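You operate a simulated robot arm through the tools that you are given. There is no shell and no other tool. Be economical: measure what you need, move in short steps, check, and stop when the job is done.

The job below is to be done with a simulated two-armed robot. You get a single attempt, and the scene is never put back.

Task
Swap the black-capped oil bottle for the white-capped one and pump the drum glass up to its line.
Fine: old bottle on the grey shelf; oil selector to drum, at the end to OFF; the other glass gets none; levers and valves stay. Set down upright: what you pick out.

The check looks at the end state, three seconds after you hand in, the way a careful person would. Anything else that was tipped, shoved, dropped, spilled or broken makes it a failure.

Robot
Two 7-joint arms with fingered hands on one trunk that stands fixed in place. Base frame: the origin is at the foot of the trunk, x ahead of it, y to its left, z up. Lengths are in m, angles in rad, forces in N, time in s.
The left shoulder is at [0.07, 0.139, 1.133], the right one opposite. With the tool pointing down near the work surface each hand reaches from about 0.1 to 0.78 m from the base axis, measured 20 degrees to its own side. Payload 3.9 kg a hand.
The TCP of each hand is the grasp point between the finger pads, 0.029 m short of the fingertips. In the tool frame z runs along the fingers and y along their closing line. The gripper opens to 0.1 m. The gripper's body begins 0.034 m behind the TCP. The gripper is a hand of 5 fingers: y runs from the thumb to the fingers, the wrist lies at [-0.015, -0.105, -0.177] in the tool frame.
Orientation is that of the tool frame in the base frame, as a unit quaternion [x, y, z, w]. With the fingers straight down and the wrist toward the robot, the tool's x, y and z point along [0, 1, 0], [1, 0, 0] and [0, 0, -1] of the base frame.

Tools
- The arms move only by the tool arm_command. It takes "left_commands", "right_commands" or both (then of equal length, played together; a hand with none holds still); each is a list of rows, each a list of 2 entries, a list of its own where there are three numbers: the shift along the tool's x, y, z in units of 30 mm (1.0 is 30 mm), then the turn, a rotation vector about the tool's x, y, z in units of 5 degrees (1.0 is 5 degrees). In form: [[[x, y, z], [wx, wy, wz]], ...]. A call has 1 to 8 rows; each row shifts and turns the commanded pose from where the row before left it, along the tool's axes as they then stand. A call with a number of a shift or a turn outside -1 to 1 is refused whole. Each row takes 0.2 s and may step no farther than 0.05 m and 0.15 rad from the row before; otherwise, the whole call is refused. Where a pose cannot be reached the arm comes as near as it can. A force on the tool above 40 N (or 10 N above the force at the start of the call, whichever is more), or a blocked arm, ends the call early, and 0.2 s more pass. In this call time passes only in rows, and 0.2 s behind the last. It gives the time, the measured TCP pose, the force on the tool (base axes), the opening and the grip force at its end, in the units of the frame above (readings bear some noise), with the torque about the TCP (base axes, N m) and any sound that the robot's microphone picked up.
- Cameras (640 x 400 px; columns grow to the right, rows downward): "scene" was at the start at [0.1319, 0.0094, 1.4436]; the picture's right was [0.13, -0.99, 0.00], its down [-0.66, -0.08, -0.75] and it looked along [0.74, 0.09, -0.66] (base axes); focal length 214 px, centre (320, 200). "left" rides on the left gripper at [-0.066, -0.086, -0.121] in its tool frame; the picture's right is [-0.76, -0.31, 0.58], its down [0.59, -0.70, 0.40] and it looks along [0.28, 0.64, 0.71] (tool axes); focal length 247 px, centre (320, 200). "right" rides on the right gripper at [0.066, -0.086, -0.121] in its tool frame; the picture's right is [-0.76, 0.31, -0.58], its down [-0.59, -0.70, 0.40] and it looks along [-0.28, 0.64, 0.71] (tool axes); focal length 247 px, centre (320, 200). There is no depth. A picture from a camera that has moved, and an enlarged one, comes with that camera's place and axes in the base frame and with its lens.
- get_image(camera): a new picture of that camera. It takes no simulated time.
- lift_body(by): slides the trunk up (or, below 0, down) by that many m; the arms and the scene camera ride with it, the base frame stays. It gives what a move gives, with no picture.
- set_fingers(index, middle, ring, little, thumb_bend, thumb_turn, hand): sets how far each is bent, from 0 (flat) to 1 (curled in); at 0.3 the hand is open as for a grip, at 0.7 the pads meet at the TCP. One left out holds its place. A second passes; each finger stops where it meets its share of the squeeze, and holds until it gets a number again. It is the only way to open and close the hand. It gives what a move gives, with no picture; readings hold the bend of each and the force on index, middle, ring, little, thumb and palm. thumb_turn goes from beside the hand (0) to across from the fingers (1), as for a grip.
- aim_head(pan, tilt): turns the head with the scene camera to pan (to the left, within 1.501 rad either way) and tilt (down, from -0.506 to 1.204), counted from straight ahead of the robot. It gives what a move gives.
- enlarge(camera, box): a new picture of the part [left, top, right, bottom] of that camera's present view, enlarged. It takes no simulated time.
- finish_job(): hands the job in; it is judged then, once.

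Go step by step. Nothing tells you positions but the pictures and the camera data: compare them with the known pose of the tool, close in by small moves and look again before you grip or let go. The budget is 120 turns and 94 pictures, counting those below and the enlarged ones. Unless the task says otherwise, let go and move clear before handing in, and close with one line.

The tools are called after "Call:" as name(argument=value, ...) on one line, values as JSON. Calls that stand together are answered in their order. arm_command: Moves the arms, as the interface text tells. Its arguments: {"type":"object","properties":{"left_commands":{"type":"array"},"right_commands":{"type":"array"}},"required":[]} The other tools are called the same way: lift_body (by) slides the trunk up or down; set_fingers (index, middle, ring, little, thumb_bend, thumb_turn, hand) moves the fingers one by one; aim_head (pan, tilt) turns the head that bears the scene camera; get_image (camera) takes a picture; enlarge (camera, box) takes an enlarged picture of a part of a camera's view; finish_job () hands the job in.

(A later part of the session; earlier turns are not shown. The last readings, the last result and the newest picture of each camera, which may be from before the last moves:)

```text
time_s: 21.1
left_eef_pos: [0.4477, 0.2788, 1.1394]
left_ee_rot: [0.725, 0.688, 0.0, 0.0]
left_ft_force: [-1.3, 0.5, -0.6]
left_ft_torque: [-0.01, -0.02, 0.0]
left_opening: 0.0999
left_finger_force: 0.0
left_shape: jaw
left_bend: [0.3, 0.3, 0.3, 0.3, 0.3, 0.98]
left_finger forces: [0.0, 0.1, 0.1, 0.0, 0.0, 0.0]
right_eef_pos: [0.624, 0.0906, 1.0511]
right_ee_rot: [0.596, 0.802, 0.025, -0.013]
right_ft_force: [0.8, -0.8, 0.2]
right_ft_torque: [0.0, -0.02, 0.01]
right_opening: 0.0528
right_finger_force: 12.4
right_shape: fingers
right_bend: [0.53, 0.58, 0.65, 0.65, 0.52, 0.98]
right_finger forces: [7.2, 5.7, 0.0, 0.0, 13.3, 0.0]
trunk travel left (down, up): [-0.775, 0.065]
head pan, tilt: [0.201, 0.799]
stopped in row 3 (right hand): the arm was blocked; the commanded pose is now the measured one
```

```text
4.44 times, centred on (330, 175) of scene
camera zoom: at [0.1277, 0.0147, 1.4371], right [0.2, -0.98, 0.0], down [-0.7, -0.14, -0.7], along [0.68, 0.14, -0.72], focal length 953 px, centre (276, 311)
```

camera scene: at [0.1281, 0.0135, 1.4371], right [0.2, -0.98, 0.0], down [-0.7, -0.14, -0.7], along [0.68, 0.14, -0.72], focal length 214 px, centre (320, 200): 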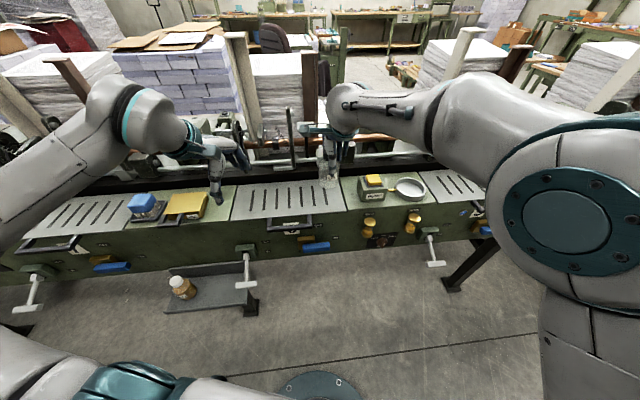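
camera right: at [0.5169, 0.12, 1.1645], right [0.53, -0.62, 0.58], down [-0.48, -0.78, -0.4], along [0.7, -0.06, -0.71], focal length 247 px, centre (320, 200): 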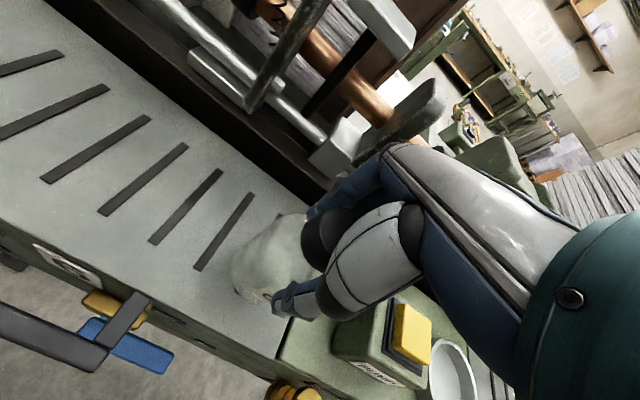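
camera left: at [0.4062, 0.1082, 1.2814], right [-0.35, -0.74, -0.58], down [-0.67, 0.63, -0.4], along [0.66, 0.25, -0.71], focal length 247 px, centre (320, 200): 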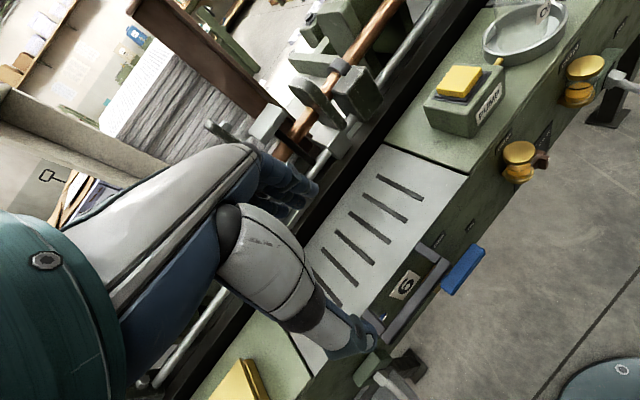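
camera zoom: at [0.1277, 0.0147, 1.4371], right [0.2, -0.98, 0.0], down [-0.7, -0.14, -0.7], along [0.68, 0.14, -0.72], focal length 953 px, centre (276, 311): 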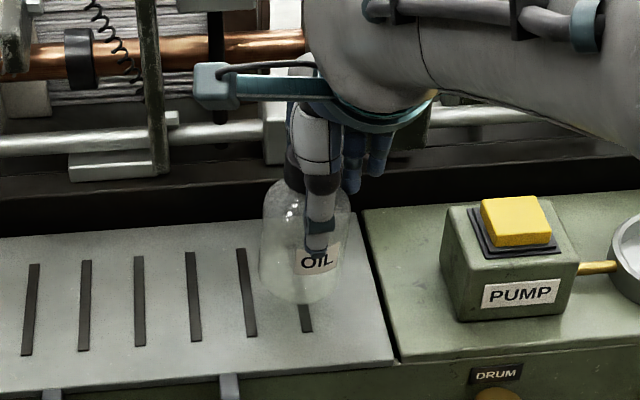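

The across-body limit blocks further left, so I use the earlier spot: square up and lower there.

Call:
arm_command(right_commands=[[[-0.15, -0.2, 0], [0.28, -0.57, 0]], [[-0.1, 0, 0.3], [0, 0, 0]], [[0, 0, 0.3], [0, 0, 0]]])

Call:
enlarge(camera="scene", box=[270, 130, 390, 220])

```text
time_s: 21.9
left_eef_pos: [0.4479, 0.2778, 1.1378]
left_ee_rot: [0.725, 0.688, 0.0, 0.0]
left_ft_force: [-0.7, -0.3, -0.1]
left_ft_torque: [-0.03, -0.01, -0.04]
left_opening: 0.0999
left_finger_force: 0.0
left_shape: jaw
left_bend: [0.3, 0.3, 0.3, 0.3, 0.3, 0.98]
left_finger forces: [0.0, 0.1, 0.1, 0.1, 0.0, 0.0]
right_eef_pos: [0.6257, 0.0776, 1.0466]
right_ee_rot: [0.6, 0.8, 0.015, -0.005]
right_ft_force: [-1.1, 0.0, 0.0]
right_ft_torque: [-0.02, -0.01, -0.02]
right_opening: 0.0526
right_finger_force: 12.8
right_shape: fingers
right_bend: [0.53, 0.58, 0.65, 0.65, 0.52, 0.98]
right_finger forces: [7.1, 5.6, 0.1, 0.1, 13.0, 0.0]
trunk travel left (down, up): [-0.775, 0.065]
head pan, tilt: [0.201, 0.799]
```

```text
4.44 times, centred on (330, 175) of scene
camera zoom: at [0.1276, 0.015, 1.4371], right [0.2, -0.98, 0.0], down [-0.7, -0.14, -0.7], along [0.68, 0.14, -0.72], focal length 953 px, centre (276, 311)
```

zoom: 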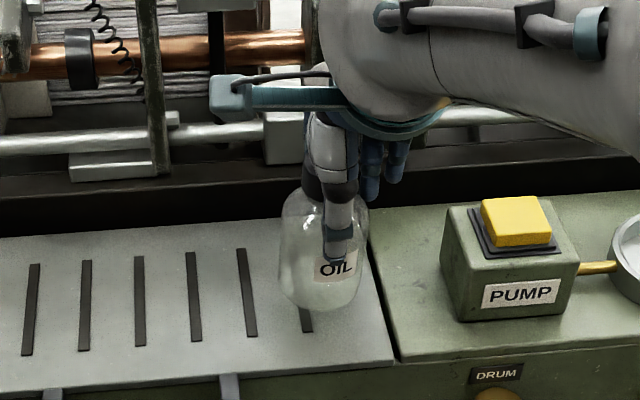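

The arm lags its command, pressed against its own limit. I back off to the right and up a little to free it.

Call:
arm_command(right_commands=[[[-0.4, 0, -0.3], [0, 0, 0]], [[0, 0, 0], [0, 0, 0]]])

Call:
aim_head(pan=-0.1, tilt=1.15)

Call:
get_image(camera="scene")

```text
time_s: 22.5
left_eef_pos: [0.4478, 0.2781, 1.139]
left_ee_rot: [0.725, 0.689, 0.0, 0.0]
left_ft_force: [-0.5, -0.1, -0.8]
left_ft_torque: [0.04, 0.02, 0.02]
left_opening: 0.1001
left_finger_force: 0.0
left_shape: jaw
left_bend: [0.3, 0.3, 0.3, 0.3, 0.3, 0.98]
left_finger forces: [0.0, 0.0, 0.0, 0.0, 0.0, 0.1]
right_eef_pos: [0.6265, 0.0683, 1.0422]
right_ee_rot: [0.598, 0.801, 0.001, 0.0]
right_ft_force: [-0.1, 0.7, -1.4]
right_ft_torque: [0.02, 0.0, 0.03]
right_opening: 0.0524
right_finger_force: 13.1
right_shape: fingers
right_bend: [0.53, 0.58, 0.65, 0.65, 0.52, 0.98]
right_finger forces: [7.2, 5.6, 0.1, 0.0, 13.2, 0.1]
trunk travel left (down, up): [-0.775, 0.065]
head pan, tilt: [0.201, 0.799]
```

```text
time_s: 23.3
left_eef_pos: [0.4489, 0.2789, 1.1398]
left_ee_rot: [0.726, 0.688, 0.0, 0.0]
left_ft_force: [0.8, -0.8, 0.7]
left_ft_torque: [0.01, 0.01, 0.0]
left_opening: 0.0999
left_finger_force: 0.2
left_shape: jaw
left_bend: [0.3, 0.3, 0.3, 0.3, 0.3, 0.98]
left_finger forces: [0.0, 0.0, 0.0, 0.0, 0.1, 0.1]
right_eef_pos: [0.6264, 0.069, 1.0409]
right_ee_rot: [0.597, 0.802, 0.001, -0.002]
right_ft_force: [0.1, 0.3, 0.5]
right_ft_torque: [0.01, 0.01, 0.05]
right_opening: 0.0525
right_finger_force: 12.9
right_shape: fingers
right_bend: [0.53, 0.58, 0.65, 0.65, 0.52, 0.98]
right_finger forces: [7.1, 5.6, 0.0, 0.0, 13.0, 0.0]
trunk travel left (down, up): [-0.775, 0.065]
head pan, tilt: [-0.099, 1.15]
```

```text
57 pictures are left
camera scene: at [0.1079, -0.007, 1.4123], right [-0.1, -1.0, 0.0], down [-0.91, 0.09, -0.41], along [0.41, -0.04, -0.91], focal length 214 px, centre (320, 200)
```

scene: 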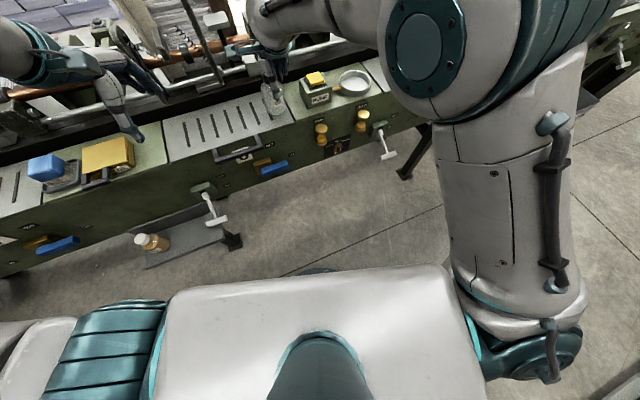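

Free and upright again at (0.626, 0.069). That still leaves the bottle on the plate, so I lower in small steps here.

Call:
arm_command(right_commands=[[[0, 0, 0.15], [0, 0, 0]], [[0, 0, 0.15], [0, 0, 0]], [[0, 0, 0], [0, 0, 0]]])

Call:
enlarge(camera="scene", box=[220, 50, 350, 150])

```text
time_s: 24.1
left_eef_pos: [0.4478, 0.2791, 1.1381]
left_ee_rot: [0.725, 0.689, 0.0, 0.0]
left_ft_force: [0.0, -0.1, -0.5]
left_ft_torque: [0.01, 0.03, -0.03]
left_opening: 0.0998
left_finger_force: 0.1
left_shape: jaw
left_bend: [0.3, 0.3, 0.3, 0.3, 0.3, 0.98]
left_finger forces: [0.1, 0.0, 0.0, 0.0, 0.1, 0.1]
right_eef_pos: [0.6256, 0.068, 1.0378]
right_ee_rot: [0.599, 0.801, 0.007, -0.002]
right_ft_force: [0.1, 1.0, -0.7]
right_ft_torque: [0.02, 0.01, 0.0]
right_opening: 0.0523
right_finger_force: 13.3
right_shape: fingers
right_bend: [0.53, 0.58, 0.65, 0.65, 0.52, 0.98]
right_finger forces: [7.2, 5.5, 0.0, 0.0, 13.1, 0.1]
trunk travel left (down, up): [-0.775, 0.065]
head pan, tilt: [-0.099, 1.15]
```

```text
4.00 times, centred on (285, 100) of scene
camera zoom: at [0.1078, -0.0071, 1.4123], right [-0.1, -1.0, 0.0], down [-0.91, 0.09, -0.41], along [0.41, -0.04, -0.91], focal length 858 px, centre (460, 600)
```

zoom: 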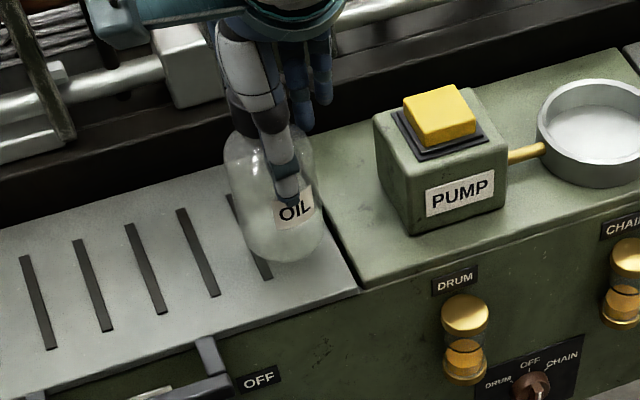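

The arm is limited downward here too; I'll ease it back to upright and use the trunk slide for the last lowering.

Call:
arm_command(right_commands=[[[-0.1, 0, -0.25], [0, 0, 0]], [[0, 0, 0], [0, 0, 0]]])

Call:
lift_body(by=-0.008)

```text
time_s: 24.7
left_eef_pos: [0.448, 0.2789, 1.1392]
left_ee_rot: [0.725, 0.688, -0.001, 0.0]
left_ft_force: [-0.2, -0.5, -0.5]
left_ft_torque: [0.02, 0.04, -0.03]
left_opening: 0.1001
left_finger_force: 0.1
left_shape: jaw
left_bend: [0.3, 0.3, 0.3, 0.3, 0.3, 0.98]
left_finger forces: [0.0, 0.0, 0.0, 0.0, 0.1, 0.0]
right_eef_pos: [0.6256, 0.0645, 1.0371]
right_ee_rot: [0.598, 0.801, -0.001, -0.003]
right_ft_force: [0.4, 0.1, -1.2]
right_ft_torque: [-0.03, -0.01, -0.02]
right_opening: 0.0526
right_finger_force: 13.3
right_shape: fingers
right_bend: [0.53, 0.58, 0.65, 0.65, 0.52, 0.98]
right_finger forces: [7.2, 5.6, 0.0, 0.1, 13.1, 0.0]
trunk travel left (down, up): [-0.775, 0.065]
head pan, tilt: [-0.099, 1.15]
```

```text
time_s: 25.3
left_eef_pos: [0.4489, 0.2791, 1.1311]
left_ee_rot: [0.726, 0.688, 0.0, 0.0]
left_ft_force: [0.1, -0.2, 0.2]
left_ft_torque: [-0.01, -0.01, -0.02]
left_opening: 0.0999
left_finger_force: 0.1
left_shape: jaw
left_bend: [0.3, 0.3, 0.3, 0.3, 0.3, 0.98]
left_finger forces: [0.0, 0.0, 0.0, 0.0, 0.1, 0.0]
right_eef_pos: [0.6256, 0.0654, 1.0334]
right_ee_rot: [0.597, 0.802, 0.0, -0.001]
right_ft_force: [0.6, 0.4, -0.9]
right_ft_torque: [0.02, -0.01, 0.02]
right_opening: 0.0527
right_finger_force: 12.8
right_shape: fingers
right_bend: [0.53, 0.58, 0.65, 0.65, 0.52, 0.98]
right_finger forces: [7.2, 5.7, 0.0, 0.1, 13.1, 0.0]
trunk travel left (down, up): [-0.767, 0.073]
head pan, tilt: [-0.099, 1.15]
```

Upright with no contact yet. I keep lowering with the trunk slide in small steps.

Call:
lift_body(by=-0.006)

Call:
enlarge(camera="scene", box=[220, 50, 350, 150])

Call:
get_image(camera="left")

```text
time_s: 25.9
left_eef_pos: [0.4481, 0.278, 1.1252]
left_ee_rot: [0.725, 0.689, 0.0, 0.0]
left_ft_force: [0.0, 0.4, -0.1]
left_ft_torque: [-0.03, 0.03, 0.0]
left_opening: 0.0997
left_finger_force: 0.1
left_shape: jaw
left_bend: [0.3, 0.3, 0.3, 0.3, 0.3, 0.98]
left_finger forces: [0.0, 0.1, 0.0, 0.0, 0.1, 0.0]
right_eef_pos: [0.6254, 0.0672, 1.0268]
right_ee_rot: [0.596, 0.803, 0.002, -0.001]
right_ft_force: [-0.2, -0.4, -0.5]
right_ft_torque: [0.02, 0.04, -0.01]
right_opening: 0.0528
right_finger_force: 13.3
right_shape: fingers
right_bend: [0.53, 0.58, 0.65, 0.65, 0.52, 0.98]
right_finger forces: [7.3, 5.6, 0.0, 0.0, 13.2, 0.0]
trunk travel left (down, up): [-0.761, 0.079]
head pan, tilt: [-0.099, 1.15]
```

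```text
4.00 times, centred on (285, 100) of scene
camera zoom: at [0.1079, -0.0071, 1.3982], right [-0.1, -1.0, 0.0], down [-0.91, 0.09, -0.41], along [0.41, -0.04, -0.91], focal length 858 px, centre (460, 600)
```

zoom: 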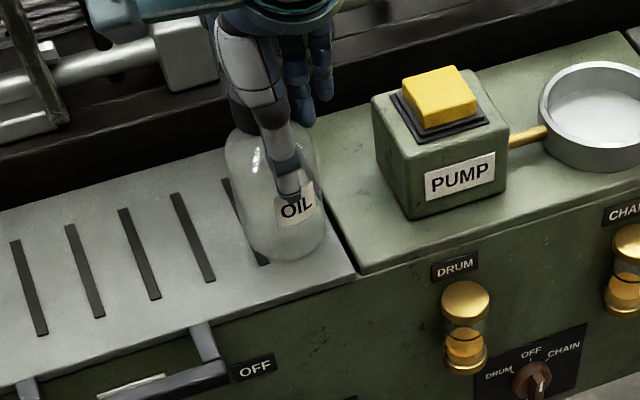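

```text
54 pictures are left
camera left: at [0.3588, 0.2169, 1.2455], right [-0.35, -0.74, -0.58], down [-0.67, 0.62, -0.4], along [0.66, 0.25, -0.71], focal length 247 px, centre (320, 200)
```

left: 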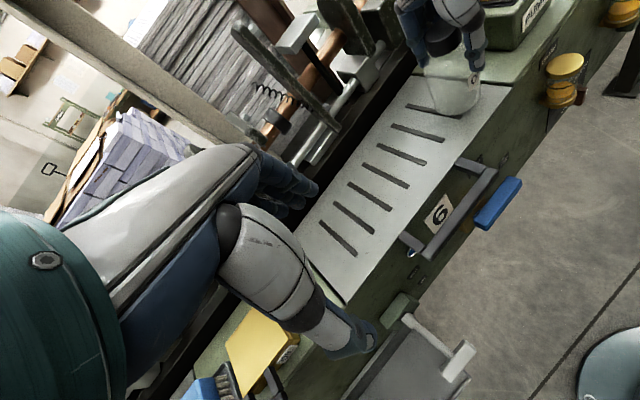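

Near contact. I step the trunk down by 4 mm at a time, watching the force.

Call:
lift_body(by=-0.004)

Call:
lift_body(by=-0.003)

```text
time_s: 26.4
left_eef_pos: [0.4483, 0.2777, 1.1215]
left_ee_rot: [0.725, 0.689, 0.001, 0.0]
left_ft_force: [0.3, 0.1, 0.5]
left_ft_torque: [-0.04, 0.01, 0.0]
left_opening: 0.0998
left_finger_force: 0.1
left_shape: jaw
left_bend: [0.3, 0.3, 0.3, 0.3, 0.3, 0.98]
left_finger forces: [0.0, 0.1, 0.1, 0.0, 0.2, 0.0]
right_eef_pos: [0.6244, 0.067, 1.0243]
right_ee_rot: [0.597, 0.802, 0.002, -0.001]
right_ft_force: [0.9, 0.9, 1.4]
right_ft_torque: [-0.03, 0.04, -0.01]
right_opening: 0.0526
right_finger_force: 13.3
right_shape: fingers
right_bend: [0.53, 0.58, 0.65, 0.65, 0.52, 0.98]
right_finger forces: [7.3, 5.7, 0.0, 0.0, 12.9, 0.0]
trunk travel left (down, up): [-0.757, 0.083]
head pan, tilt: [-0.099, 1.15]
```

```text
time_s: 26.9
left_eef_pos: [0.4476, 0.2787, 1.1186]
left_ee_rot: [0.725, 0.688, 0.0, 0.001]
left_ft_force: [0.3, 0.3, -0.4]
left_ft_torque: [0.04, -0.03, -0.01]
left_opening: 0.0997
left_finger_force: 0.0
left_shape: jaw
left_bend: [0.3, 0.3, 0.3, 0.3, 0.3, 0.98]
left_finger forces: [0.0, 0.0, 0.0, 0.0, 0.0, 0.0]
right_eef_pos: [0.6249, 0.0668, 1.0232]
right_ee_rot: [0.598, 0.802, 0.004, 0.0]
right_ft_force: [2.6, 2.4, 13.4]
right_ft_torque: [0.02, 0.2, -0.02]
right_opening: 0.0525
right_finger_force: 14.0
right_shape: fingers
right_bend: [0.53, 0.58, 0.65, 0.65, 0.53, 0.98]
right_finger forces: [8.8, 6.3, 0.1, 0.0, 12.9, 0.0]
trunk travel left (down, up): [-0.754, 0.086]
head pan, tilt: [-0.099, 1.15]
```

Contact on the plate at TCP z ≈ 1.024. I relieve the load slightly and open the hand.

Call:
lift_body(by=0.002)

Call:
set_fingers(hand="right", index=0.3, middle=0.3, ring=0.3, little=0.3, thumb_bend=0.3)

Call:
get_image(camera="left")

```text
time_s: 27.4
left_eef_pos: [0.4477, 0.2793, 1.1202]
left_ee_rot: [0.725, 0.688, 0.001, 0.001]
left_ft_force: [0.6, -0.3, -1.3]
left_ft_torque: [-0.04, -0.03, -0.03]
left_opening: 0.0997
left_finger_force: 0.2
left_shape: jaw
left_bend: [0.3, 0.3, 0.3, 0.3, 0.3, 0.98]
left_finger forces: [0.0, 0.1, 0.1, 0.1, 0.0, 0.1]
right_eef_pos: [0.6261, 0.0663, 1.0228]
right_ee_rot: [0.597, 0.802, 0.002, -0.001]
right_ft_force: [3.8, 1.1, 10.4]
right_ft_torque: [-0.01, 0.05, -0.02]
right_opening: 0.0525
right_finger_force: 13.9
right_shape: fingers
right_bend: [0.53, 0.58, 0.65, 0.65, 0.53, 0.98]
right_finger forces: [9.0, 6.7, 0.0, 0.0, 12.6, 0.1]
trunk travel left (down, up): [-0.756, 0.084]
head pan, tilt: [-0.099, 1.15]
```

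```text
time_s: 28.4
left_eef_pos: [0.4482, 0.2783, 1.1196]
left_ee_rot: [0.726, 0.688, 0.001, 0.0]
left_ft_force: [0.6, 0.6, 0.6]
left_ft_torque: [0.0, 0.0, 0.02]
left_opening: 0.0999
left_finger_force: 0.1
left_shape: jaw
left_bend: [0.3, 0.3, 0.3, 0.3, 0.3, 0.98]
left_finger forces: [0.0, 0.1, 0.1, 0.0, 0.0, 0.0]
right_eef_pos: [0.6251, 0.0659, 1.0206]
right_ee_rot: [0.597, 0.802, 0.0, -0.001]
right_ft_force: [0.4, 0.1, -0.5]
right_ft_torque: [-0.01, 0.0, 0.02]
right_opening: 0.0988
right_finger_force: 0.1
right_shape: fingers
right_bend: [0.3, 0.3, 0.3, 0.3, 0.3, 0.96]
right_finger forces: [0.0, 0.0, 0.0, 0.1, 0.0, 0.0]
trunk travel left (down, up): [-0.756, 0.084]
head pan, tilt: [-0.099, 1.15]
```

```text
53 pictures are left
camera left: at [0.3586, 0.2169, 1.2406], right [-0.35, -0.74, -0.58], down [-0.67, 0.62, -0.4], along [0.66, 0.25, -0.71], focal length 247 px, centre (320, 200)
```

left: 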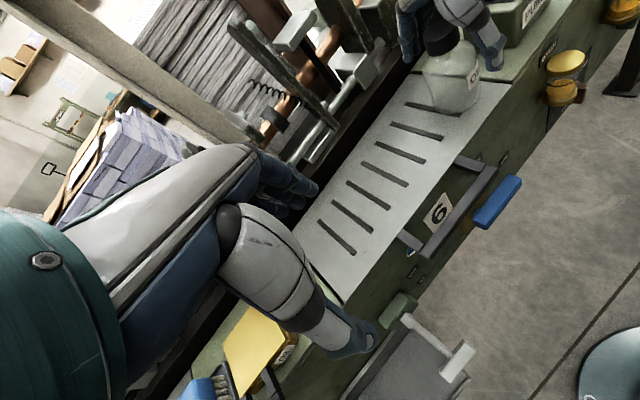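

Released and standing upright. The right hand rises straight up and retreats to the right.

Call:
arm_command(right_commands=[[[0, 0, -0.8], [0, 0, 0]], [[0, 0, -1], [0, 0, 0]], [[0, 0, -1], [0, 0, 0]], [[0, 0, -1], [0, 0, 0]], [[-1, -0.6, -0.3], [0, 0, 0]], [[-1, -1, 0], [0, 0, 0]], [[-1, -1, 0], [0, 0, 0]], [[-1, -1, 0], [0, 0, 0]]])

Call:
arm_command(right_commands=[[[-1, -1, 0], [0, 0, 0]], [[-1, -1, 0], [0, 0, 0]], [[-1, -1, 0], [0, 0, 0]], [[-1, -1, 0], [0, 0, 0]], [[-1, -0.8, 0], [0, 0, 0]]], left_commands=[[[0, 0, -0.5], [0, 0, 0]], [[0, 0, -0.5], [0, 0, 0]], [[-0.7, 0.6, 0], [0, 0, 0]], [[-0.7, 0.6, 0], [0, 0, 0]], [[-0.7, 0.6, 0], [0, 0, 0]]])

Call:
aim_head(pan=0.2, tilt=0.8)

Call:
get_image(camera="scene")

Call:
get_image(camera="left")

```text
time_s: 30.2
left_eef_pos: [0.4474, 0.2763, 1.1208]
left_ee_rot: [0.725, 0.688, 0.001, 0.0]
left_ft_force: [-0.3, -1.2, 0.5]
left_ft_torque: [0.01, 0.03, 0.0]
left_opening: 0.0999
left_finger_force: 0.0
left_shape: jaw
left_bend: [0.3, 0.3, 0.3, 0.3, 0.3, 0.98]
left_finger forces: [0.1, 0.1, 0.1, 0.1, 0.0, 0.0]
right_eef_pos: [0.556, -0.0808, 1.143]
right_ee_rot: [0.595, 0.804, -0.001, 0.001]
right_ft_force: [-0.1, -0.1, -0.9]
right_ft_torque: [0.06, 0.03, -0.01]
right_opening: 0.0988
right_finger_force: 0.0
right_shape: fingers
right_bend: [0.3, 0.3, 0.3, 0.3, 0.3, 0.96]
right_finger forces: [0.0, 0.1, 0.0, 0.0, 0.0, 0.0]
trunk travel left (down, up): [-0.756, 0.084]
head pan, tilt: [-0.099, 1.15]
```

```text
time_s: 31.4
left_eef_pos: [0.5008, 0.2058, 1.1479]
left_ee_rot: [0.726, 0.688, 0.0, 0.0]
left_ft_force: [0.7, 0.4, -0.1]
left_ft_torque: [0.04, 0.01, 0.0]
left_opening: 0.0998
left_finger_force: 0.1
left_shape: jaw
left_bend: [0.3, 0.3, 0.3, 0.3, 0.3, 0.98]
left_finger forces: [0.0, 0.1, 0.0, 0.0, 0.0, 0.0]
left hand out of reach, approached as far as the arm can: row 1, 2
right_eef_pos: [0.4613, -0.2648, 1.1431]
right_ee_rot: [0.596, 0.803, -0.002, 0.001]
right_ft_force: [0.4, -0.8, -0.2]
right_ft_torque: [0.02, -0.01, 0.03]
right_opening: 0.0986
right_finger_force: 0.1
right_shape: fingers
right_bend: [0.3, 0.3, 0.3, 0.3, 0.3, 0.96]
right_finger forces: [0.1, 0.1, 0.0, 0.0, 0.0, 0.1]
trunk travel left (down, up): [-0.756, 0.084]
head pan, tilt: [-0.099, 1.15]
```

```text
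time_s: 32.3
left_eef_pos: [0.4997, 0.2083, 1.1487]
left_ee_rot: [0.725, 0.688, 0.0, 0.0]
left_ft_force: [0.3, 0.5, -0.1]
left_ft_torque: [0.01, -0.01, 0.05]
left_opening: 0.0999
left_finger_force: 0.0
left_shape: jaw
left_bend: [0.3, 0.3, 0.3, 0.3, 0.3, 0.98]
left_finger forces: [0.0, 0.0, 0.0, 0.1, 0.0, 0.0]
right_eef_pos: [0.4612, -0.2624, 1.1441]
right_ee_rot: [0.595, 0.804, -0.001, 0.0]
right_ft_force: [-1.0, 0.8, -0.1]
right_ft_torque: [-0.02, 0.0, 0.0]
right_opening: 0.0987
right_finger_force: 0.0
right_shape: fingers
right_bend: [0.3, 0.3, 0.3, 0.3, 0.3, 0.96]
right_finger forces: [0.0, 0.0, 0.0, 0.0, 0.1, 0.1]
trunk travel left (down, up): [-0.756, 0.084]
head pan, tilt: [0.201, 0.799]
```

```text
52 pictures are left
camera scene: at [0.1273, 0.015, 1.4181], right [0.2, -0.98, 0.0], down [-0.7, -0.14, -0.7], along [0.68, 0.14, -0.72], focal length 214 px, centre (320, 200)
```

scene: 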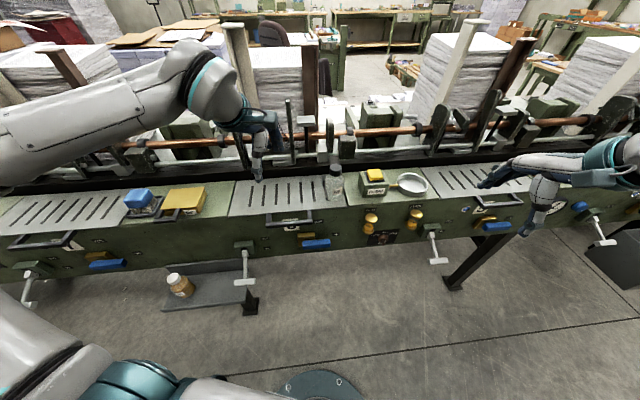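

```text
51 pictures are left
camera left: at [0.4115, 0.1462, 1.2689], right [-0.35, -0.74, -0.58], down [-0.67, 0.62, -0.4], along [0.66, 0.25, -0.71], focal length 247 px, centre (320, 200)
```

left: 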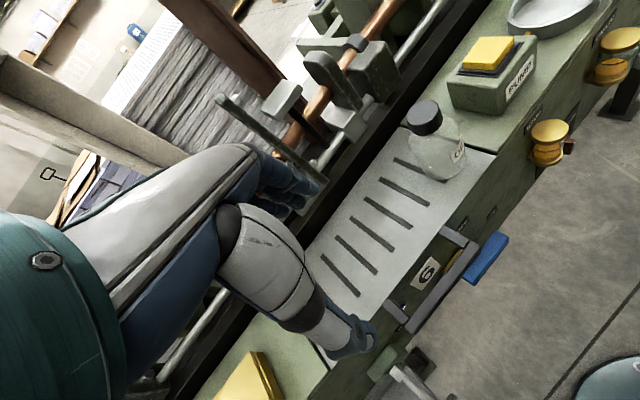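

The old bottle stands at about (0.625, 0.068) with the right hand clear. The left hand moves above it.

Call:
arm_command(left_commands=[[[-0.88, 0.88, 0.2], [0, 0, 0]], [[-0.88, 0.88, 0.2], [0, 0, 0]], [[-0.88, 0.88, 0.3], [0, 0, 0]], [[-0.88, 0.88, 0.4], [0, 0, 0]], [[-0.88, 0.88, 0.4], [0, 0, 0]], [[0, 0, 0.6], [0, 0, 0]]])

Call:
get_image(camera="left")

Call:
enlarge(camera="scene", box=[270, 120, 390, 215])

```text
time_s: 33.7
left_eef_pos: [0.6255, 0.068, 1.0854]
left_ee_rot: [0.724, 0.689, 0.0, 0.001]
left_ft_force: [0.4, 0.4, -0.2]
left_ft_torque: [0.03, -0.01, -0.02]
left_opening: 0.0999
left_finger_force: 0.1
left_shape: jaw
left_bend: [0.3, 0.3, 0.3, 0.3, 0.3, 0.98]
left_finger forces: [0.1, 0.0, 0.0, 0.1, 0.0, 0.0]
right_eef_pos: [0.4608, -0.263, 1.1437]
right_ee_rot: [0.595, 0.804, -0.002, 0.001]
right_ft_force: [-0.9, -0.3, 0.1]
right_ft_torque: [-0.02, 0.0, -0.02]
right_opening: 0.0987
right_finger_force: 0.2
right_shape: fingers
right_bend: [0.3, 0.3, 0.3, 0.3, 0.3, 0.96]
right_finger forces: [0.0, 0.0, 0.0, 0.0, 0.0, 0.1]
trunk travel left (down, up): [-0.756, 0.084]
head pan, tilt: [0.201, 0.799]
```

```text
50 pictures are left
camera left: at [0.5363, 0.0066, 1.2071], right [-0.35, -0.74, -0.58], down [-0.67, 0.62, -0.4], along [0.66, 0.25, -0.71], focal length 247 px, centre (320, 200)
```

left: 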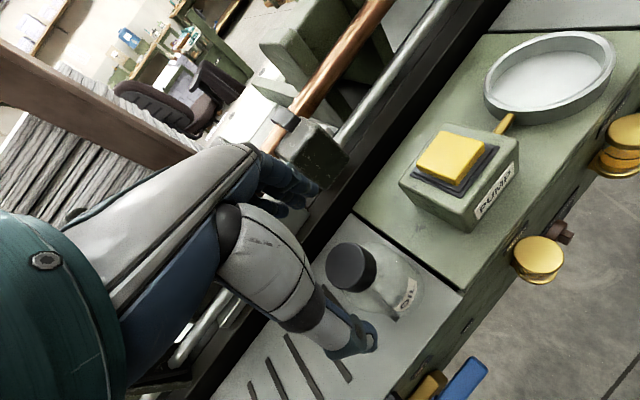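

```text
4.21 times, centred on (330, 168) of scene
camera zoom: at [0.1272, 0.0161, 1.4182], right [0.2, -0.98, 0.0], down [-0.7, -0.14, -0.7], along [0.68, 0.14, -0.72], focal length 903 px, centre (278, 337)
```

zoom: 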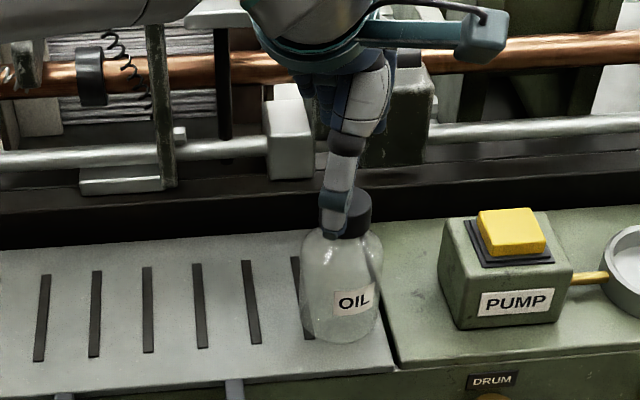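

The cap is centred under the left hand. I descend to cap height and grip.

Call:
arm_command(left_commands=[[[0.1, -0.13, 0.7], [0, 0, 0]], [[0, 0, 0.7], [0, 0, 0]], [[0, 0, 0.7], [0, 0, 0]]])

Call:
set_fingers(hand="left", index=0.65, middle=0.65, ring=0.65, little=0.65, thumb_bend=0.65, thumb_turn=0.98)

Call:
enlarge(camera="scene", box=[270, 120, 390, 215])

```text
time_s: 34.5
left_eef_pos: [0.6231, 0.0705, 1.0201]
left_ee_rot: [0.725, 0.688, 0.0, 0.001]
left_ft_force: [-0.2, 0.9, -0.1]
left_ft_torque: [0.02, 0.02, 0.01]
left_opening: 0.0998
left_finger_force: 0.1
left_shape: jaw
left_bend: [0.3, 0.3, 0.3, 0.3, 0.3, 0.98]
left_finger forces: [0.1, 0.1, 0.1, 0.1, 0.0, 0.0]
right_eef_pos: [0.462, -0.2625, 1.1441]
right_ee_rot: [0.595, 0.804, -0.002, 0.0]
right_ft_force: [0.0, -0.2, 0.5]
right_ft_torque: [0.04, 0.01, 0.01]
right_opening: 0.0987
right_finger_force: 0.0
right_shape: fingers
right_bend: [0.3, 0.3, 0.3, 0.3, 0.3, 0.96]
right_finger forces: [0.0, 0.0, 0.0, 0.1, 0.1, 0.0]
trunk travel left (down, up): [-0.756, 0.084]
head pan, tilt: [0.201, 0.799]
```

```text
time_s: 35.5
left_eef_pos: [0.6224, 0.0706, 1.0214]
left_ee_rot: [0.726, 0.688, 0.001, 0.0]
left_ft_force: [0.0, -0.1, 2.7]
left_ft_torque: [0.0, 0.02, 0.0]
left_opening: 0.0522
left_finger_force: 14.0
left_shape: fingers
left_bend: [0.54, 0.57, 0.64, 0.65, 0.52, 0.98]
left_finger forces: [7.4, 6.4, 0.6, 0.0, 14.0, 0.1]
right_eef_pos: [0.4606, -0.2629, 1.1441]
right_ee_rot: [0.594, 0.804, -0.002, 0.0]
right_ft_force: [0.0, 0.1, 0.3]
right_ft_torque: [-0.02, 0.0, -0.04]
right_opening: 0.0988
right_finger_force: 0.1
right_shape: fingers
right_bend: [0.3, 0.3, 0.3, 0.3, 0.3, 0.96]
right_finger forces: [0.1, 0.1, 0.0, 0.1, 0.0, 0.0]
trunk travel left (down, up): [-0.756, 0.084]
head pan, tilt: [0.201, 0.799]
```

```text
4.21 times, centred on (330, 168) of scene
camera zoom: at [0.1273, 0.0148, 1.4182], right [0.2, -0.98, 0.0], down [-0.7, -0.14, -0.7], along [0.68, 0.14, -0.72], focal length 903 px, centre (278, 337)
```

zoom: 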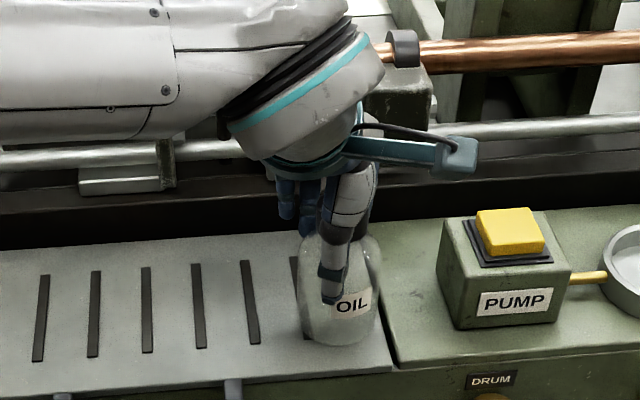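

Firm grip. I lift the old bottle and carry it left toward the shelf while yawing the hand so it fits in front of the panel.

Call:
arm_command(left_commands=[[[0, 0, -0.5], [0, 0, 0]], [[0, 0, -1], [0, 0, 0]], [[0, 0, -1], [0, 0, 0]], [[0, 0, -1], [0, 0, 0]], [[0.74, -0.59, 0], [0, 0, -1]], [[0.79, -0.52, 0], [0, 0, -1]], [[0.83, -0.45, 0], [0, 0, -1]], [[0.87, -0.37, 0], [0, 0, -1]]])

Call:
arm_command(left_commands=[[[0.9, -0.3, 0], [0, 0, -1]], [[0.92, -0.22, 0], [0, 0, -1]], [[0.93, -0.14, 0], [0, 0, -1]], [[0.94, -0.06, 0], [0, 0, -1]], [[0.94, 0.03, 0], [0, 0, -1]], [[0.94, 0.11, 0], [0, 0, -1]], [[0.92, 0.19, 0], [0, 0, -1]], [[0.9, 0.27, 0], [0, 0, -1]]])

Call:
aim_head(pan=0.75, tilt=0.95)

Call:
get_image(camera="scene")

Call:
get_image(camera="left")

```text
time_s: 37.3
left_eef_pos: [0.5553, 0.1647, 1.1257]
left_ee_rot: [0.594, 0.804, 0.0, 0.001]
left_ft_force: [0.4, -0.4, -0.2]
left_ft_torque: [-0.01, -0.03, 0.0]
left_opening: 0.0522
left_finger_force: 14.6
left_shape: fingers
left_bend: [0.54, 0.57, 0.64, 0.65, 0.52, 0.98]
left_finger forces: [7.2, 6.3, 0.5, 0.0, 14.1, 0.0]
right_eef_pos: [0.4603, -0.2637, 1.1446]
right_ee_rot: [0.595, 0.804, -0.003, 0.002]
right_ft_force: [0.4, 0.8, 0.5]
right_ft_torque: [0.01, -0.03, 0.0]
right_opening: 0.0988
right_finger_force: 0.0
right_shape: fingers
right_bend: [0.3, 0.3, 0.3, 0.3, 0.3, 0.96]
right_finger forces: [0.0, 0.0, 0.1, 0.0, 0.0, 0.0]
trunk travel left (down, up): [-0.756, 0.084]
head pan, tilt: [0.201, 0.799]
```

```text
time_s: 39.1
left_eef_pos: [0.4255, 0.3478, 1.1269]
left_ee_rot: [0.282, 0.959, -0.001, 0.002]
left_ft_force: [-0.1, 1.1, -0.8]
left_ft_torque: [-0.04, -0.02, 0.01]
left_opening: 0.0518
left_finger_force: 13.9
left_shape: fingers
left_bend: [0.54, 0.57, 0.64, 0.65, 0.52, 0.98]
left_finger forces: [7.1, 6.2, 0.5, 0.0, 13.8, 0.0]
right_eef_pos: [0.4615, -0.262, 1.1432]
right_ee_rot: [0.595, 0.804, -0.002, 0.002]
right_ft_force: [0.3, -0.4, 0.3]
right_ft_torque: [-0.03, 0.03, 0.02]
right_opening: 0.0987
right_finger_force: 0.1
right_shape: fingers
right_bend: [0.3, 0.3, 0.3, 0.3, 0.3, 0.96]
right_finger forces: [0.0, 0.1, 0.1, 0.0, 0.0, 0.0]
trunk travel left (down, up): [-0.756, 0.084]
head pan, tilt: [0.201, 0.799]
```

```text
time_s: 40.0
left_eef_pos: [0.4245, 0.3465, 1.1275]
left_ee_rot: [0.284, 0.959, 0.001, -0.001]
left_ft_force: [-0.7, 0.1, -0.9]
left_ft_torque: [-0.01, -0.01, 0.03]
left_opening: 0.0521
left_finger_force: 13.7
left_shape: fingers
left_bend: [0.54, 0.57, 0.64, 0.65, 0.52, 0.98]
left_finger forces: [7.2, 6.2, 0.6, 0.0, 13.9, 0.0]
right_eef_pos: [0.4612, -0.2635, 1.1432]
right_ee_rot: [0.594, 0.804, -0.002, 0.0]
right_ft_force: [0.9, -0.5, 0.0]
right_ft_torque: [-0.02, 0.03, -0.02]
right_opening: 0.0988
right_finger_force: 0.3
right_shape: fingers
right_bend: [0.3, 0.3, 0.3, 0.3, 0.3, 0.96]
right_finger forces: [0.1, 0.0, 0.0, 0.1, 0.0, 0.0]
trunk travel left (down, up): [-0.756, 0.084]
head pan, tilt: [0.75, 0.949]
```

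```text
47 pictures are left
camera scene: at [0.1018, 0.0485, 1.4066], right [0.68, -0.73, 0.0], down [-0.6, -0.55, -0.58], along [0.43, 0.4, -0.81], focal length 214 px, centre (320, 200)
```

scene: 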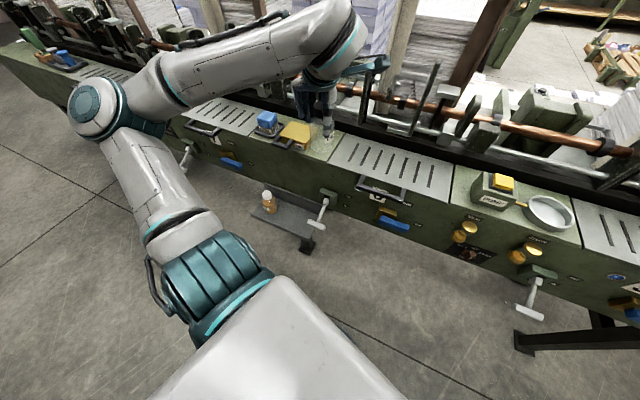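

```text
46 pictures are left
camera left: at [0.4341, 0.2389, 1.2483], right [0.47, -0.67, -0.58], down [-0.88, -0.27, -0.4], along [0.11, 0.69, -0.71], focal length 247 px, centre (320, 200)
```

left: 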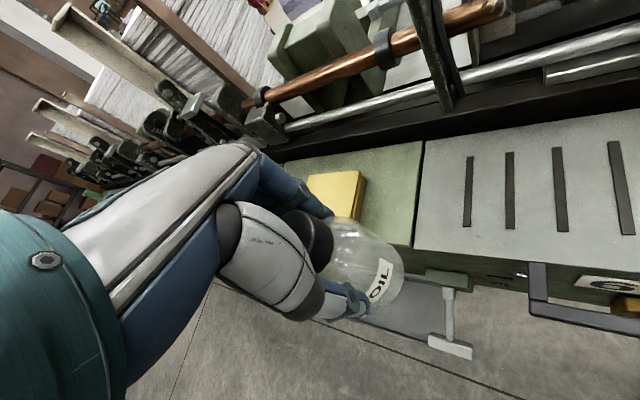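

The bottle is upright; the new one's cap triangulates to (0.335, 0.555, 0.72), so the shelf is at about z 0.60. I move in front of the panel toward (0.365, 0.43) and start down.

Call:
arm_command(left_commands=[[[0.8, 0.32, 0], [0, 0, -1]], [[0.82, 0.25, 0], [0, 0, -1]], [[0.84, 0.18, 0], [0, 0, 0]], [[0.84, 0.18, 0], [0, 0, 0]], [[0, 0, 1], [0, 0, 0]], [[0, 0, 1], [0, 0, 0]], [[0, 0, 1], [0, 0, 0]], [[0, 0, 1], [0, 0, 0]]])

Call:
get_image(camera="scene")

Call:
get_image(camera="left")

```text
time_s: 41.8
left_eef_pos: [0.4058, 0.3943, 0.9999]
left_ee_rot: [0.199, 0.98, 0.0, 0.001]
left_ft_force: [-0.4, -0.2, -0.3]
left_ft_torque: [0.0, 0.0, -0.01]
left_opening: 0.052
left_finger_force: 14.2
left_shape: fingers
left_bend: [0.54, 0.57, 0.64, 0.65, 0.52, 0.98]
left_finger forces: [7.1, 6.2, 0.6, 0.1, 13.8, 0.1]
left hand out of reach, approached as far as the arm can: row 2, 3, 4
right_eef_pos: [0.4608, -0.2608, 1.1432]
right_ee_rot: [0.595, 0.804, -0.002, 0.001]
right_ft_force: [-0.1, 0.7, 0.3]
right_ft_torque: [-0.03, -0.02, -0.02]
right_opening: 0.0986
right_finger_force: 0.0
right_shape: fingers
right_bend: [0.3, 0.3, 0.3, 0.3, 0.3, 0.96]
right_finger forces: [0.0, 0.1, 0.1, 0.0, 0.1, 0.0]
trunk travel left (down, up): [-0.756, 0.084]
head pan, tilt: [0.75, 0.949]
```

```text
45 pictures are left
camera scene: at [0.1018, 0.0489, 1.4066], right [0.68, -0.73, 0.0], down [-0.59, -0.55, -0.58], along [0.43, 0.4, -0.81], focal length 214 px, centre (320, 200)
```

scene: 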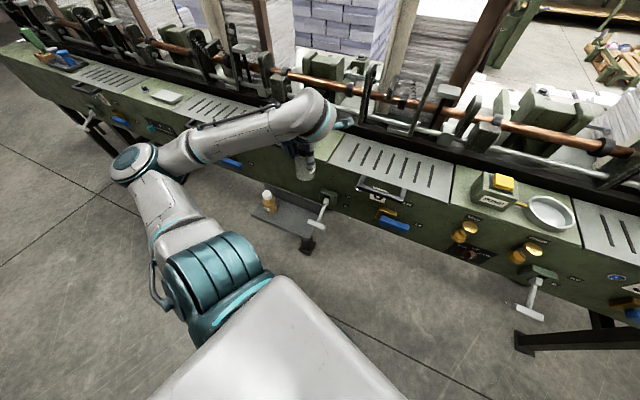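

```text
44 pictures are left
camera left: at [0.4312, 0.2893, 1.1216], right [0.58, -0.58, -0.58], down [-0.82, -0.42, -0.4], along [-0.01, 0.7, -0.71], focal length 247 px, centre (320, 200)
```

left: 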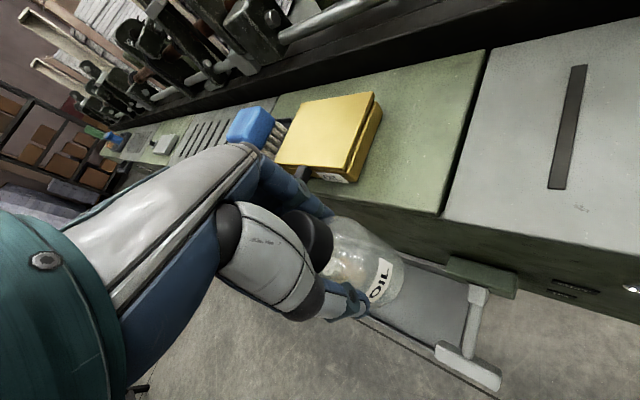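

Further left needs more distance from the shoulder, so I come away from the panel while descending.

Call:
arm_command(left_commands=[[[0.6, 0.2, 0.6], [0, 0, 0]], [[0.6, 0.2, 0.8], [0, 0, 0]], [[0.55, 0.2, 0.8], [0, 0, 0]], [[0, 0, 0.9], [0, 0, 0]], [[0, 0, 0.9], [0, 0, 0]]])

Call:
get_image(camera="left")

Call:
enlarge(camera="scene", box=[230, 110, 380, 260])

```text
time_s: 43.0
left_eef_pos: [0.3634, 0.4313, 0.8828]
left_ee_rot: [0.199, 0.98, 0.001, 0.001]
left_ft_force: [-0.2, -0.6, -0.6]
left_ft_torque: [0.01, 0.03, -0.01]
left_opening: 0.0519
left_finger_force: 13.3
left_shape: fingers
left_bend: [0.54, 0.57, 0.64, 0.65, 0.52, 0.98]
left_finger forces: [7.2, 6.1, 0.5, 0.0, 13.9, 0.0]
right_eef_pos: [0.4611, -0.2633, 1.1436]
right_ee_rot: [0.595, 0.804, -0.002, 0.001]
right_ft_force: [0.6, 0.4, 0.9]
right_ft_torque: [0.0, -0.03, -0.01]
right_opening: 0.0989
right_finger_force: 0.0
right_shape: fingers
right_bend: [0.3, 0.3, 0.3, 0.3, 0.3, 0.96]
right_finger forces: [0.1, 0.0, 0.1, 0.0, 0.0, 0.1]
trunk travel left (down, up): [-0.756, 0.084]
head pan, tilt: [0.75, 0.949]
```

```text
43 pictures are left
camera left: at [0.3895, 0.3257, 1.0041], right [0.58, -0.58, -0.58], down [-0.82, -0.42, -0.4], along [-0.01, 0.7, -0.71], focal length 247 px, centre (320, 200)
```

left: 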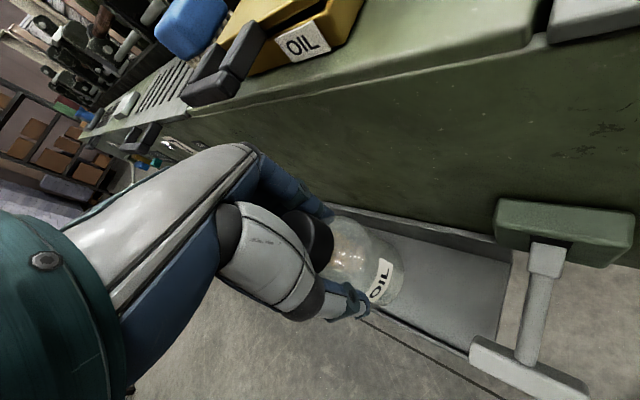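

```text
2.67 times, centred on (305, 185) of scene
camera zoom: at [0.1018, 0.0486, 1.4066], right [0.68, -0.73, 0.0], down [-0.59, -0.55, -0.58], along [0.43, 0.4, -0.81], focal length 572 px, centre (360, 240)
```

zoom: 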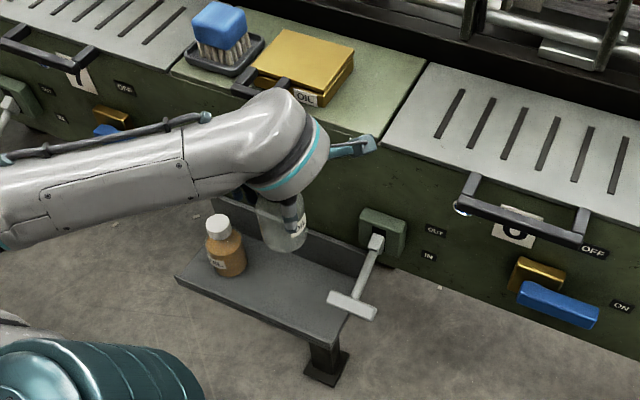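

The bottle hovers a bit near the shelf's front edge, so I shift to (0.378, 0.452), mid-depth and clear of the T-lever, and descend to just above contact.

Call:
arm_command(left_commands=[[[-0.18, 0.83, 0], [0, 0, 0]], [[0, 0, 0.9], [0, 0, 0]], [[0, 0, 0.9], [0, 0, 0]], [[0, 0, 0.9], [0, 0, 0]], [[0, 0, 0.9], [0, 0, 0]]])

Call:
get_image(camera="left")

Call:
enlarge(camera="scene", box=[230, 130, 360, 260])

```text
time_s: 44.2
left_eef_pos: [0.3792, 0.4522, 0.7749]
left_ee_rot: [0.198, 0.98, 0.0, 0.001]
left_ft_force: [0.5, -1.2, -0.6]
left_ft_torque: [0.02, 0.02, -0.01]
left_opening: 0.0519
left_finger_force: 13.9
left_shape: fingers
left_bend: [0.54, 0.57, 0.64, 0.65, 0.52, 0.98]
left_finger forces: [7.2, 6.2, 0.5, 0.0, 13.8, 0.0]
right_eef_pos: [0.4617, -0.2628, 1.1448]
right_ee_rot: [0.596, 0.803, -0.002, 0.0]
right_ft_force: [-0.1, -0.5, 0.8]
right_ft_torque: [0.03, 0.03, 0.0]
right_opening: 0.0986
right_finger_force: 0.0
right_shape: fingers
right_bend: [0.3, 0.3, 0.3, 0.3, 0.3, 0.96]
right_finger forces: [0.0, 0.1, 0.0, 0.1, 0.1, 0.1]
trunk travel left (down, up): [-0.756, 0.084]
head pan, tilt: [0.75, 0.949]
```

```text
41 pictures are left
camera left: at [0.4047, 0.3465, 0.8952], right [0.58, -0.58, -0.58], down [-0.82, -0.42, -0.4], along [-0.01, 0.7, -0.71], focal length 247 px, centre (320, 200)
```

left: 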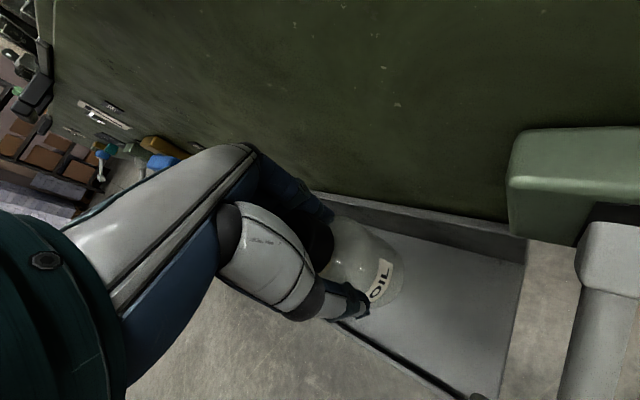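

```text
3.08 times, centred on (295, 195) of scene
camera zoom: at [0.1023, 0.0486, 1.4065], right [0.68, -0.73, 0.0], down [-0.59, -0.55, -0.58], along [0.43, 0.4, -0.81], focal length 660 px, centre (397, 215)
```

zoom: 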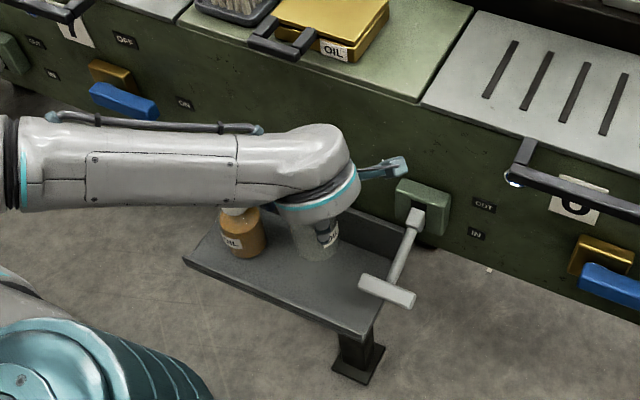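

Good alignment on the shelf. I step down towards contact.

Call:
arm_command(left_commands=[[[0, 0, 0.6], [0, 0, 0]], [[0, 0, 0.6], [0, 0, 0]], [[0, 0, 0.2], [0, 0, 0]], [[0, 0, 0], [0, 0, 0]]])

Call:
get_image(camera="left")

Call:
enlarge(camera="scene", box=[230, 130, 360, 260])

```text
time_s: 45.2
left_eef_pos: [0.3784, 0.4525, 0.7314]
left_ee_rot: [0.199, 0.98, 0.0, 0.0]
left_ft_force: [0.5, 0.9, 0.0]
left_ft_torque: [-0.02, 0.01, 0.0]
left_opening: 0.0522
left_finger_force: 13.9
left_shape: fingers
left_bend: [0.54, 0.57, 0.64, 0.65, 0.52, 0.98]
left_finger forces: [7.3, 6.2, 0.4, 0.0, 13.7, 0.0]
right_eef_pos: [0.4612, -0.2628, 1.1449]
right_ee_rot: [0.595, 0.804, -0.002, 0.001]
right_ft_force: [0.8, -0.3, 0.2]
right_ft_torque: [-0.03, 0.03, 0.0]
right_opening: 0.0987
right_finger_force: 0.1
right_shape: fingers
right_bend: [0.3, 0.3, 0.3, 0.3, 0.3, 0.96]
right_finger forces: [0.1, 0.1, 0.0, 0.0, 0.1, 0.0]
trunk travel left (down, up): [-0.756, 0.084]
head pan, tilt: [0.75, 0.949]
```

```text
39 pictures are left
camera left: at [0.4044, 0.3469, 0.8525], right [0.58, -0.58, -0.58], down [-0.82, -0.42, -0.4], along [-0.01, 0.7, -0.71], focal length 247 px, centre (320, 200)
```

left: 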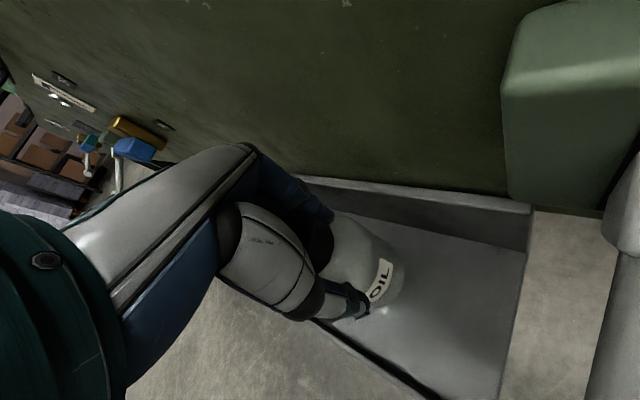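

```text
3.08 times, centred on (295, 195) of scene
camera zoom: at [0.1018, 0.0485, 1.4066], right [0.68, -0.73, 0.0], down [-0.59, -0.55, -0.58], along [0.43, 0.4, -0.81], focal length 660 px, centre (397, 215)
```

zoom: 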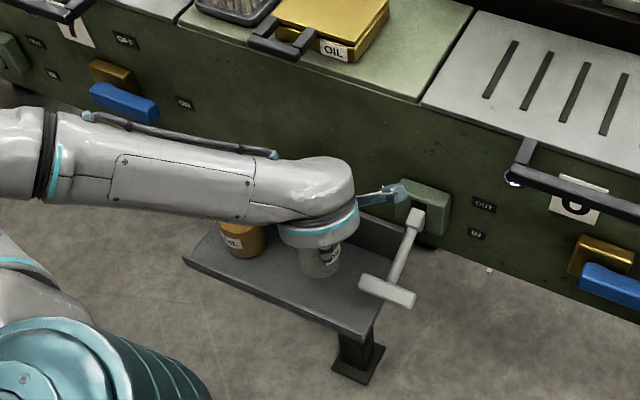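

Close now; still no contact. Small steps down with force watch.

Call:
arm_command(left_commands=[[[0, 0, 0.17], [0, 0, 0]], [[0, 0, 0.17], [0, 0, 0]], [[0, 0, 0], [0, 0, 0]]])

Call:
arm_command(left_commands=[[[0, 0, 0.13], [0, 0, 0]], [[0, 0, 0], [0, 0, 0]]])

```text
time_s: 46.0
left_eef_pos: [0.3769, 0.452, 0.7213]
left_ee_rot: [0.199, 0.98, -0.001, 0.001]
left_ft_force: [-0.7, -0.2, -0.3]
left_ft_torque: [0.03, -0.01, 0.01]
left_opening: 0.0519
left_finger_force: 13.9
left_shape: fingers
left_bend: [0.54, 0.57, 0.64, 0.65, 0.52, 0.98]
left_finger forces: [7.2, 6.3, 0.5, 0.1, 13.6, 0.0]
right_eef_pos: [0.4605, -0.2628, 1.1448]
right_ee_rot: [0.595, 0.804, -0.002, 0.001]
right_ft_force: [-1.5, -0.3, -0.4]
right_ft_torque: [-0.02, -0.01, 0.04]
right_opening: 0.099
right_finger_force: 0.0
right_shape: fingers
right_bend: [0.3, 0.3, 0.3, 0.3, 0.3, 0.96]
right_finger forces: [0.0, 0.1, 0.0, 0.0, 0.0, 0.1]
trunk travel left (down, up): [-0.756, 0.084]
head pan, tilt: [0.75, 0.949]
```

```text
time_s: 46.6
left_eef_pos: [0.3775, 0.4512, 0.7165]
left_ee_rot: [0.199, 0.98, 0.0, 0.0]
left_ft_force: [0.3, -0.1, -0.6]
left_ft_torque: [-0.01, 0.02, -0.02]
left_opening: 0.0519
left_finger_force: 13.3
left_shape: fingers
left_bend: [0.54, 0.57, 0.64, 0.65, 0.52, 0.98]
left_finger forces: [7.2, 6.3, 0.5, 0.0, 13.7, 0.0]
right_eef_pos: [0.4608, -0.2631, 1.1449]
right_ee_rot: [0.595, 0.804, -0.002, 0.001]
right_ft_force: [-0.4, -0.1, 0.3]
right_ft_torque: [-0.03, 0.0, 0.0]
right_opening: 0.0987
right_finger_force: 0.1
right_shape: fingers
right_bend: [0.3, 0.3, 0.3, 0.3, 0.3, 0.96]
right_finger forces: [0.1, 0.0, 0.1, 0.2, 0.0, 0.0]
trunk travel left (down, up): [-0.756, 0.084]
head pan, tilt: [0.75, 0.949]
```

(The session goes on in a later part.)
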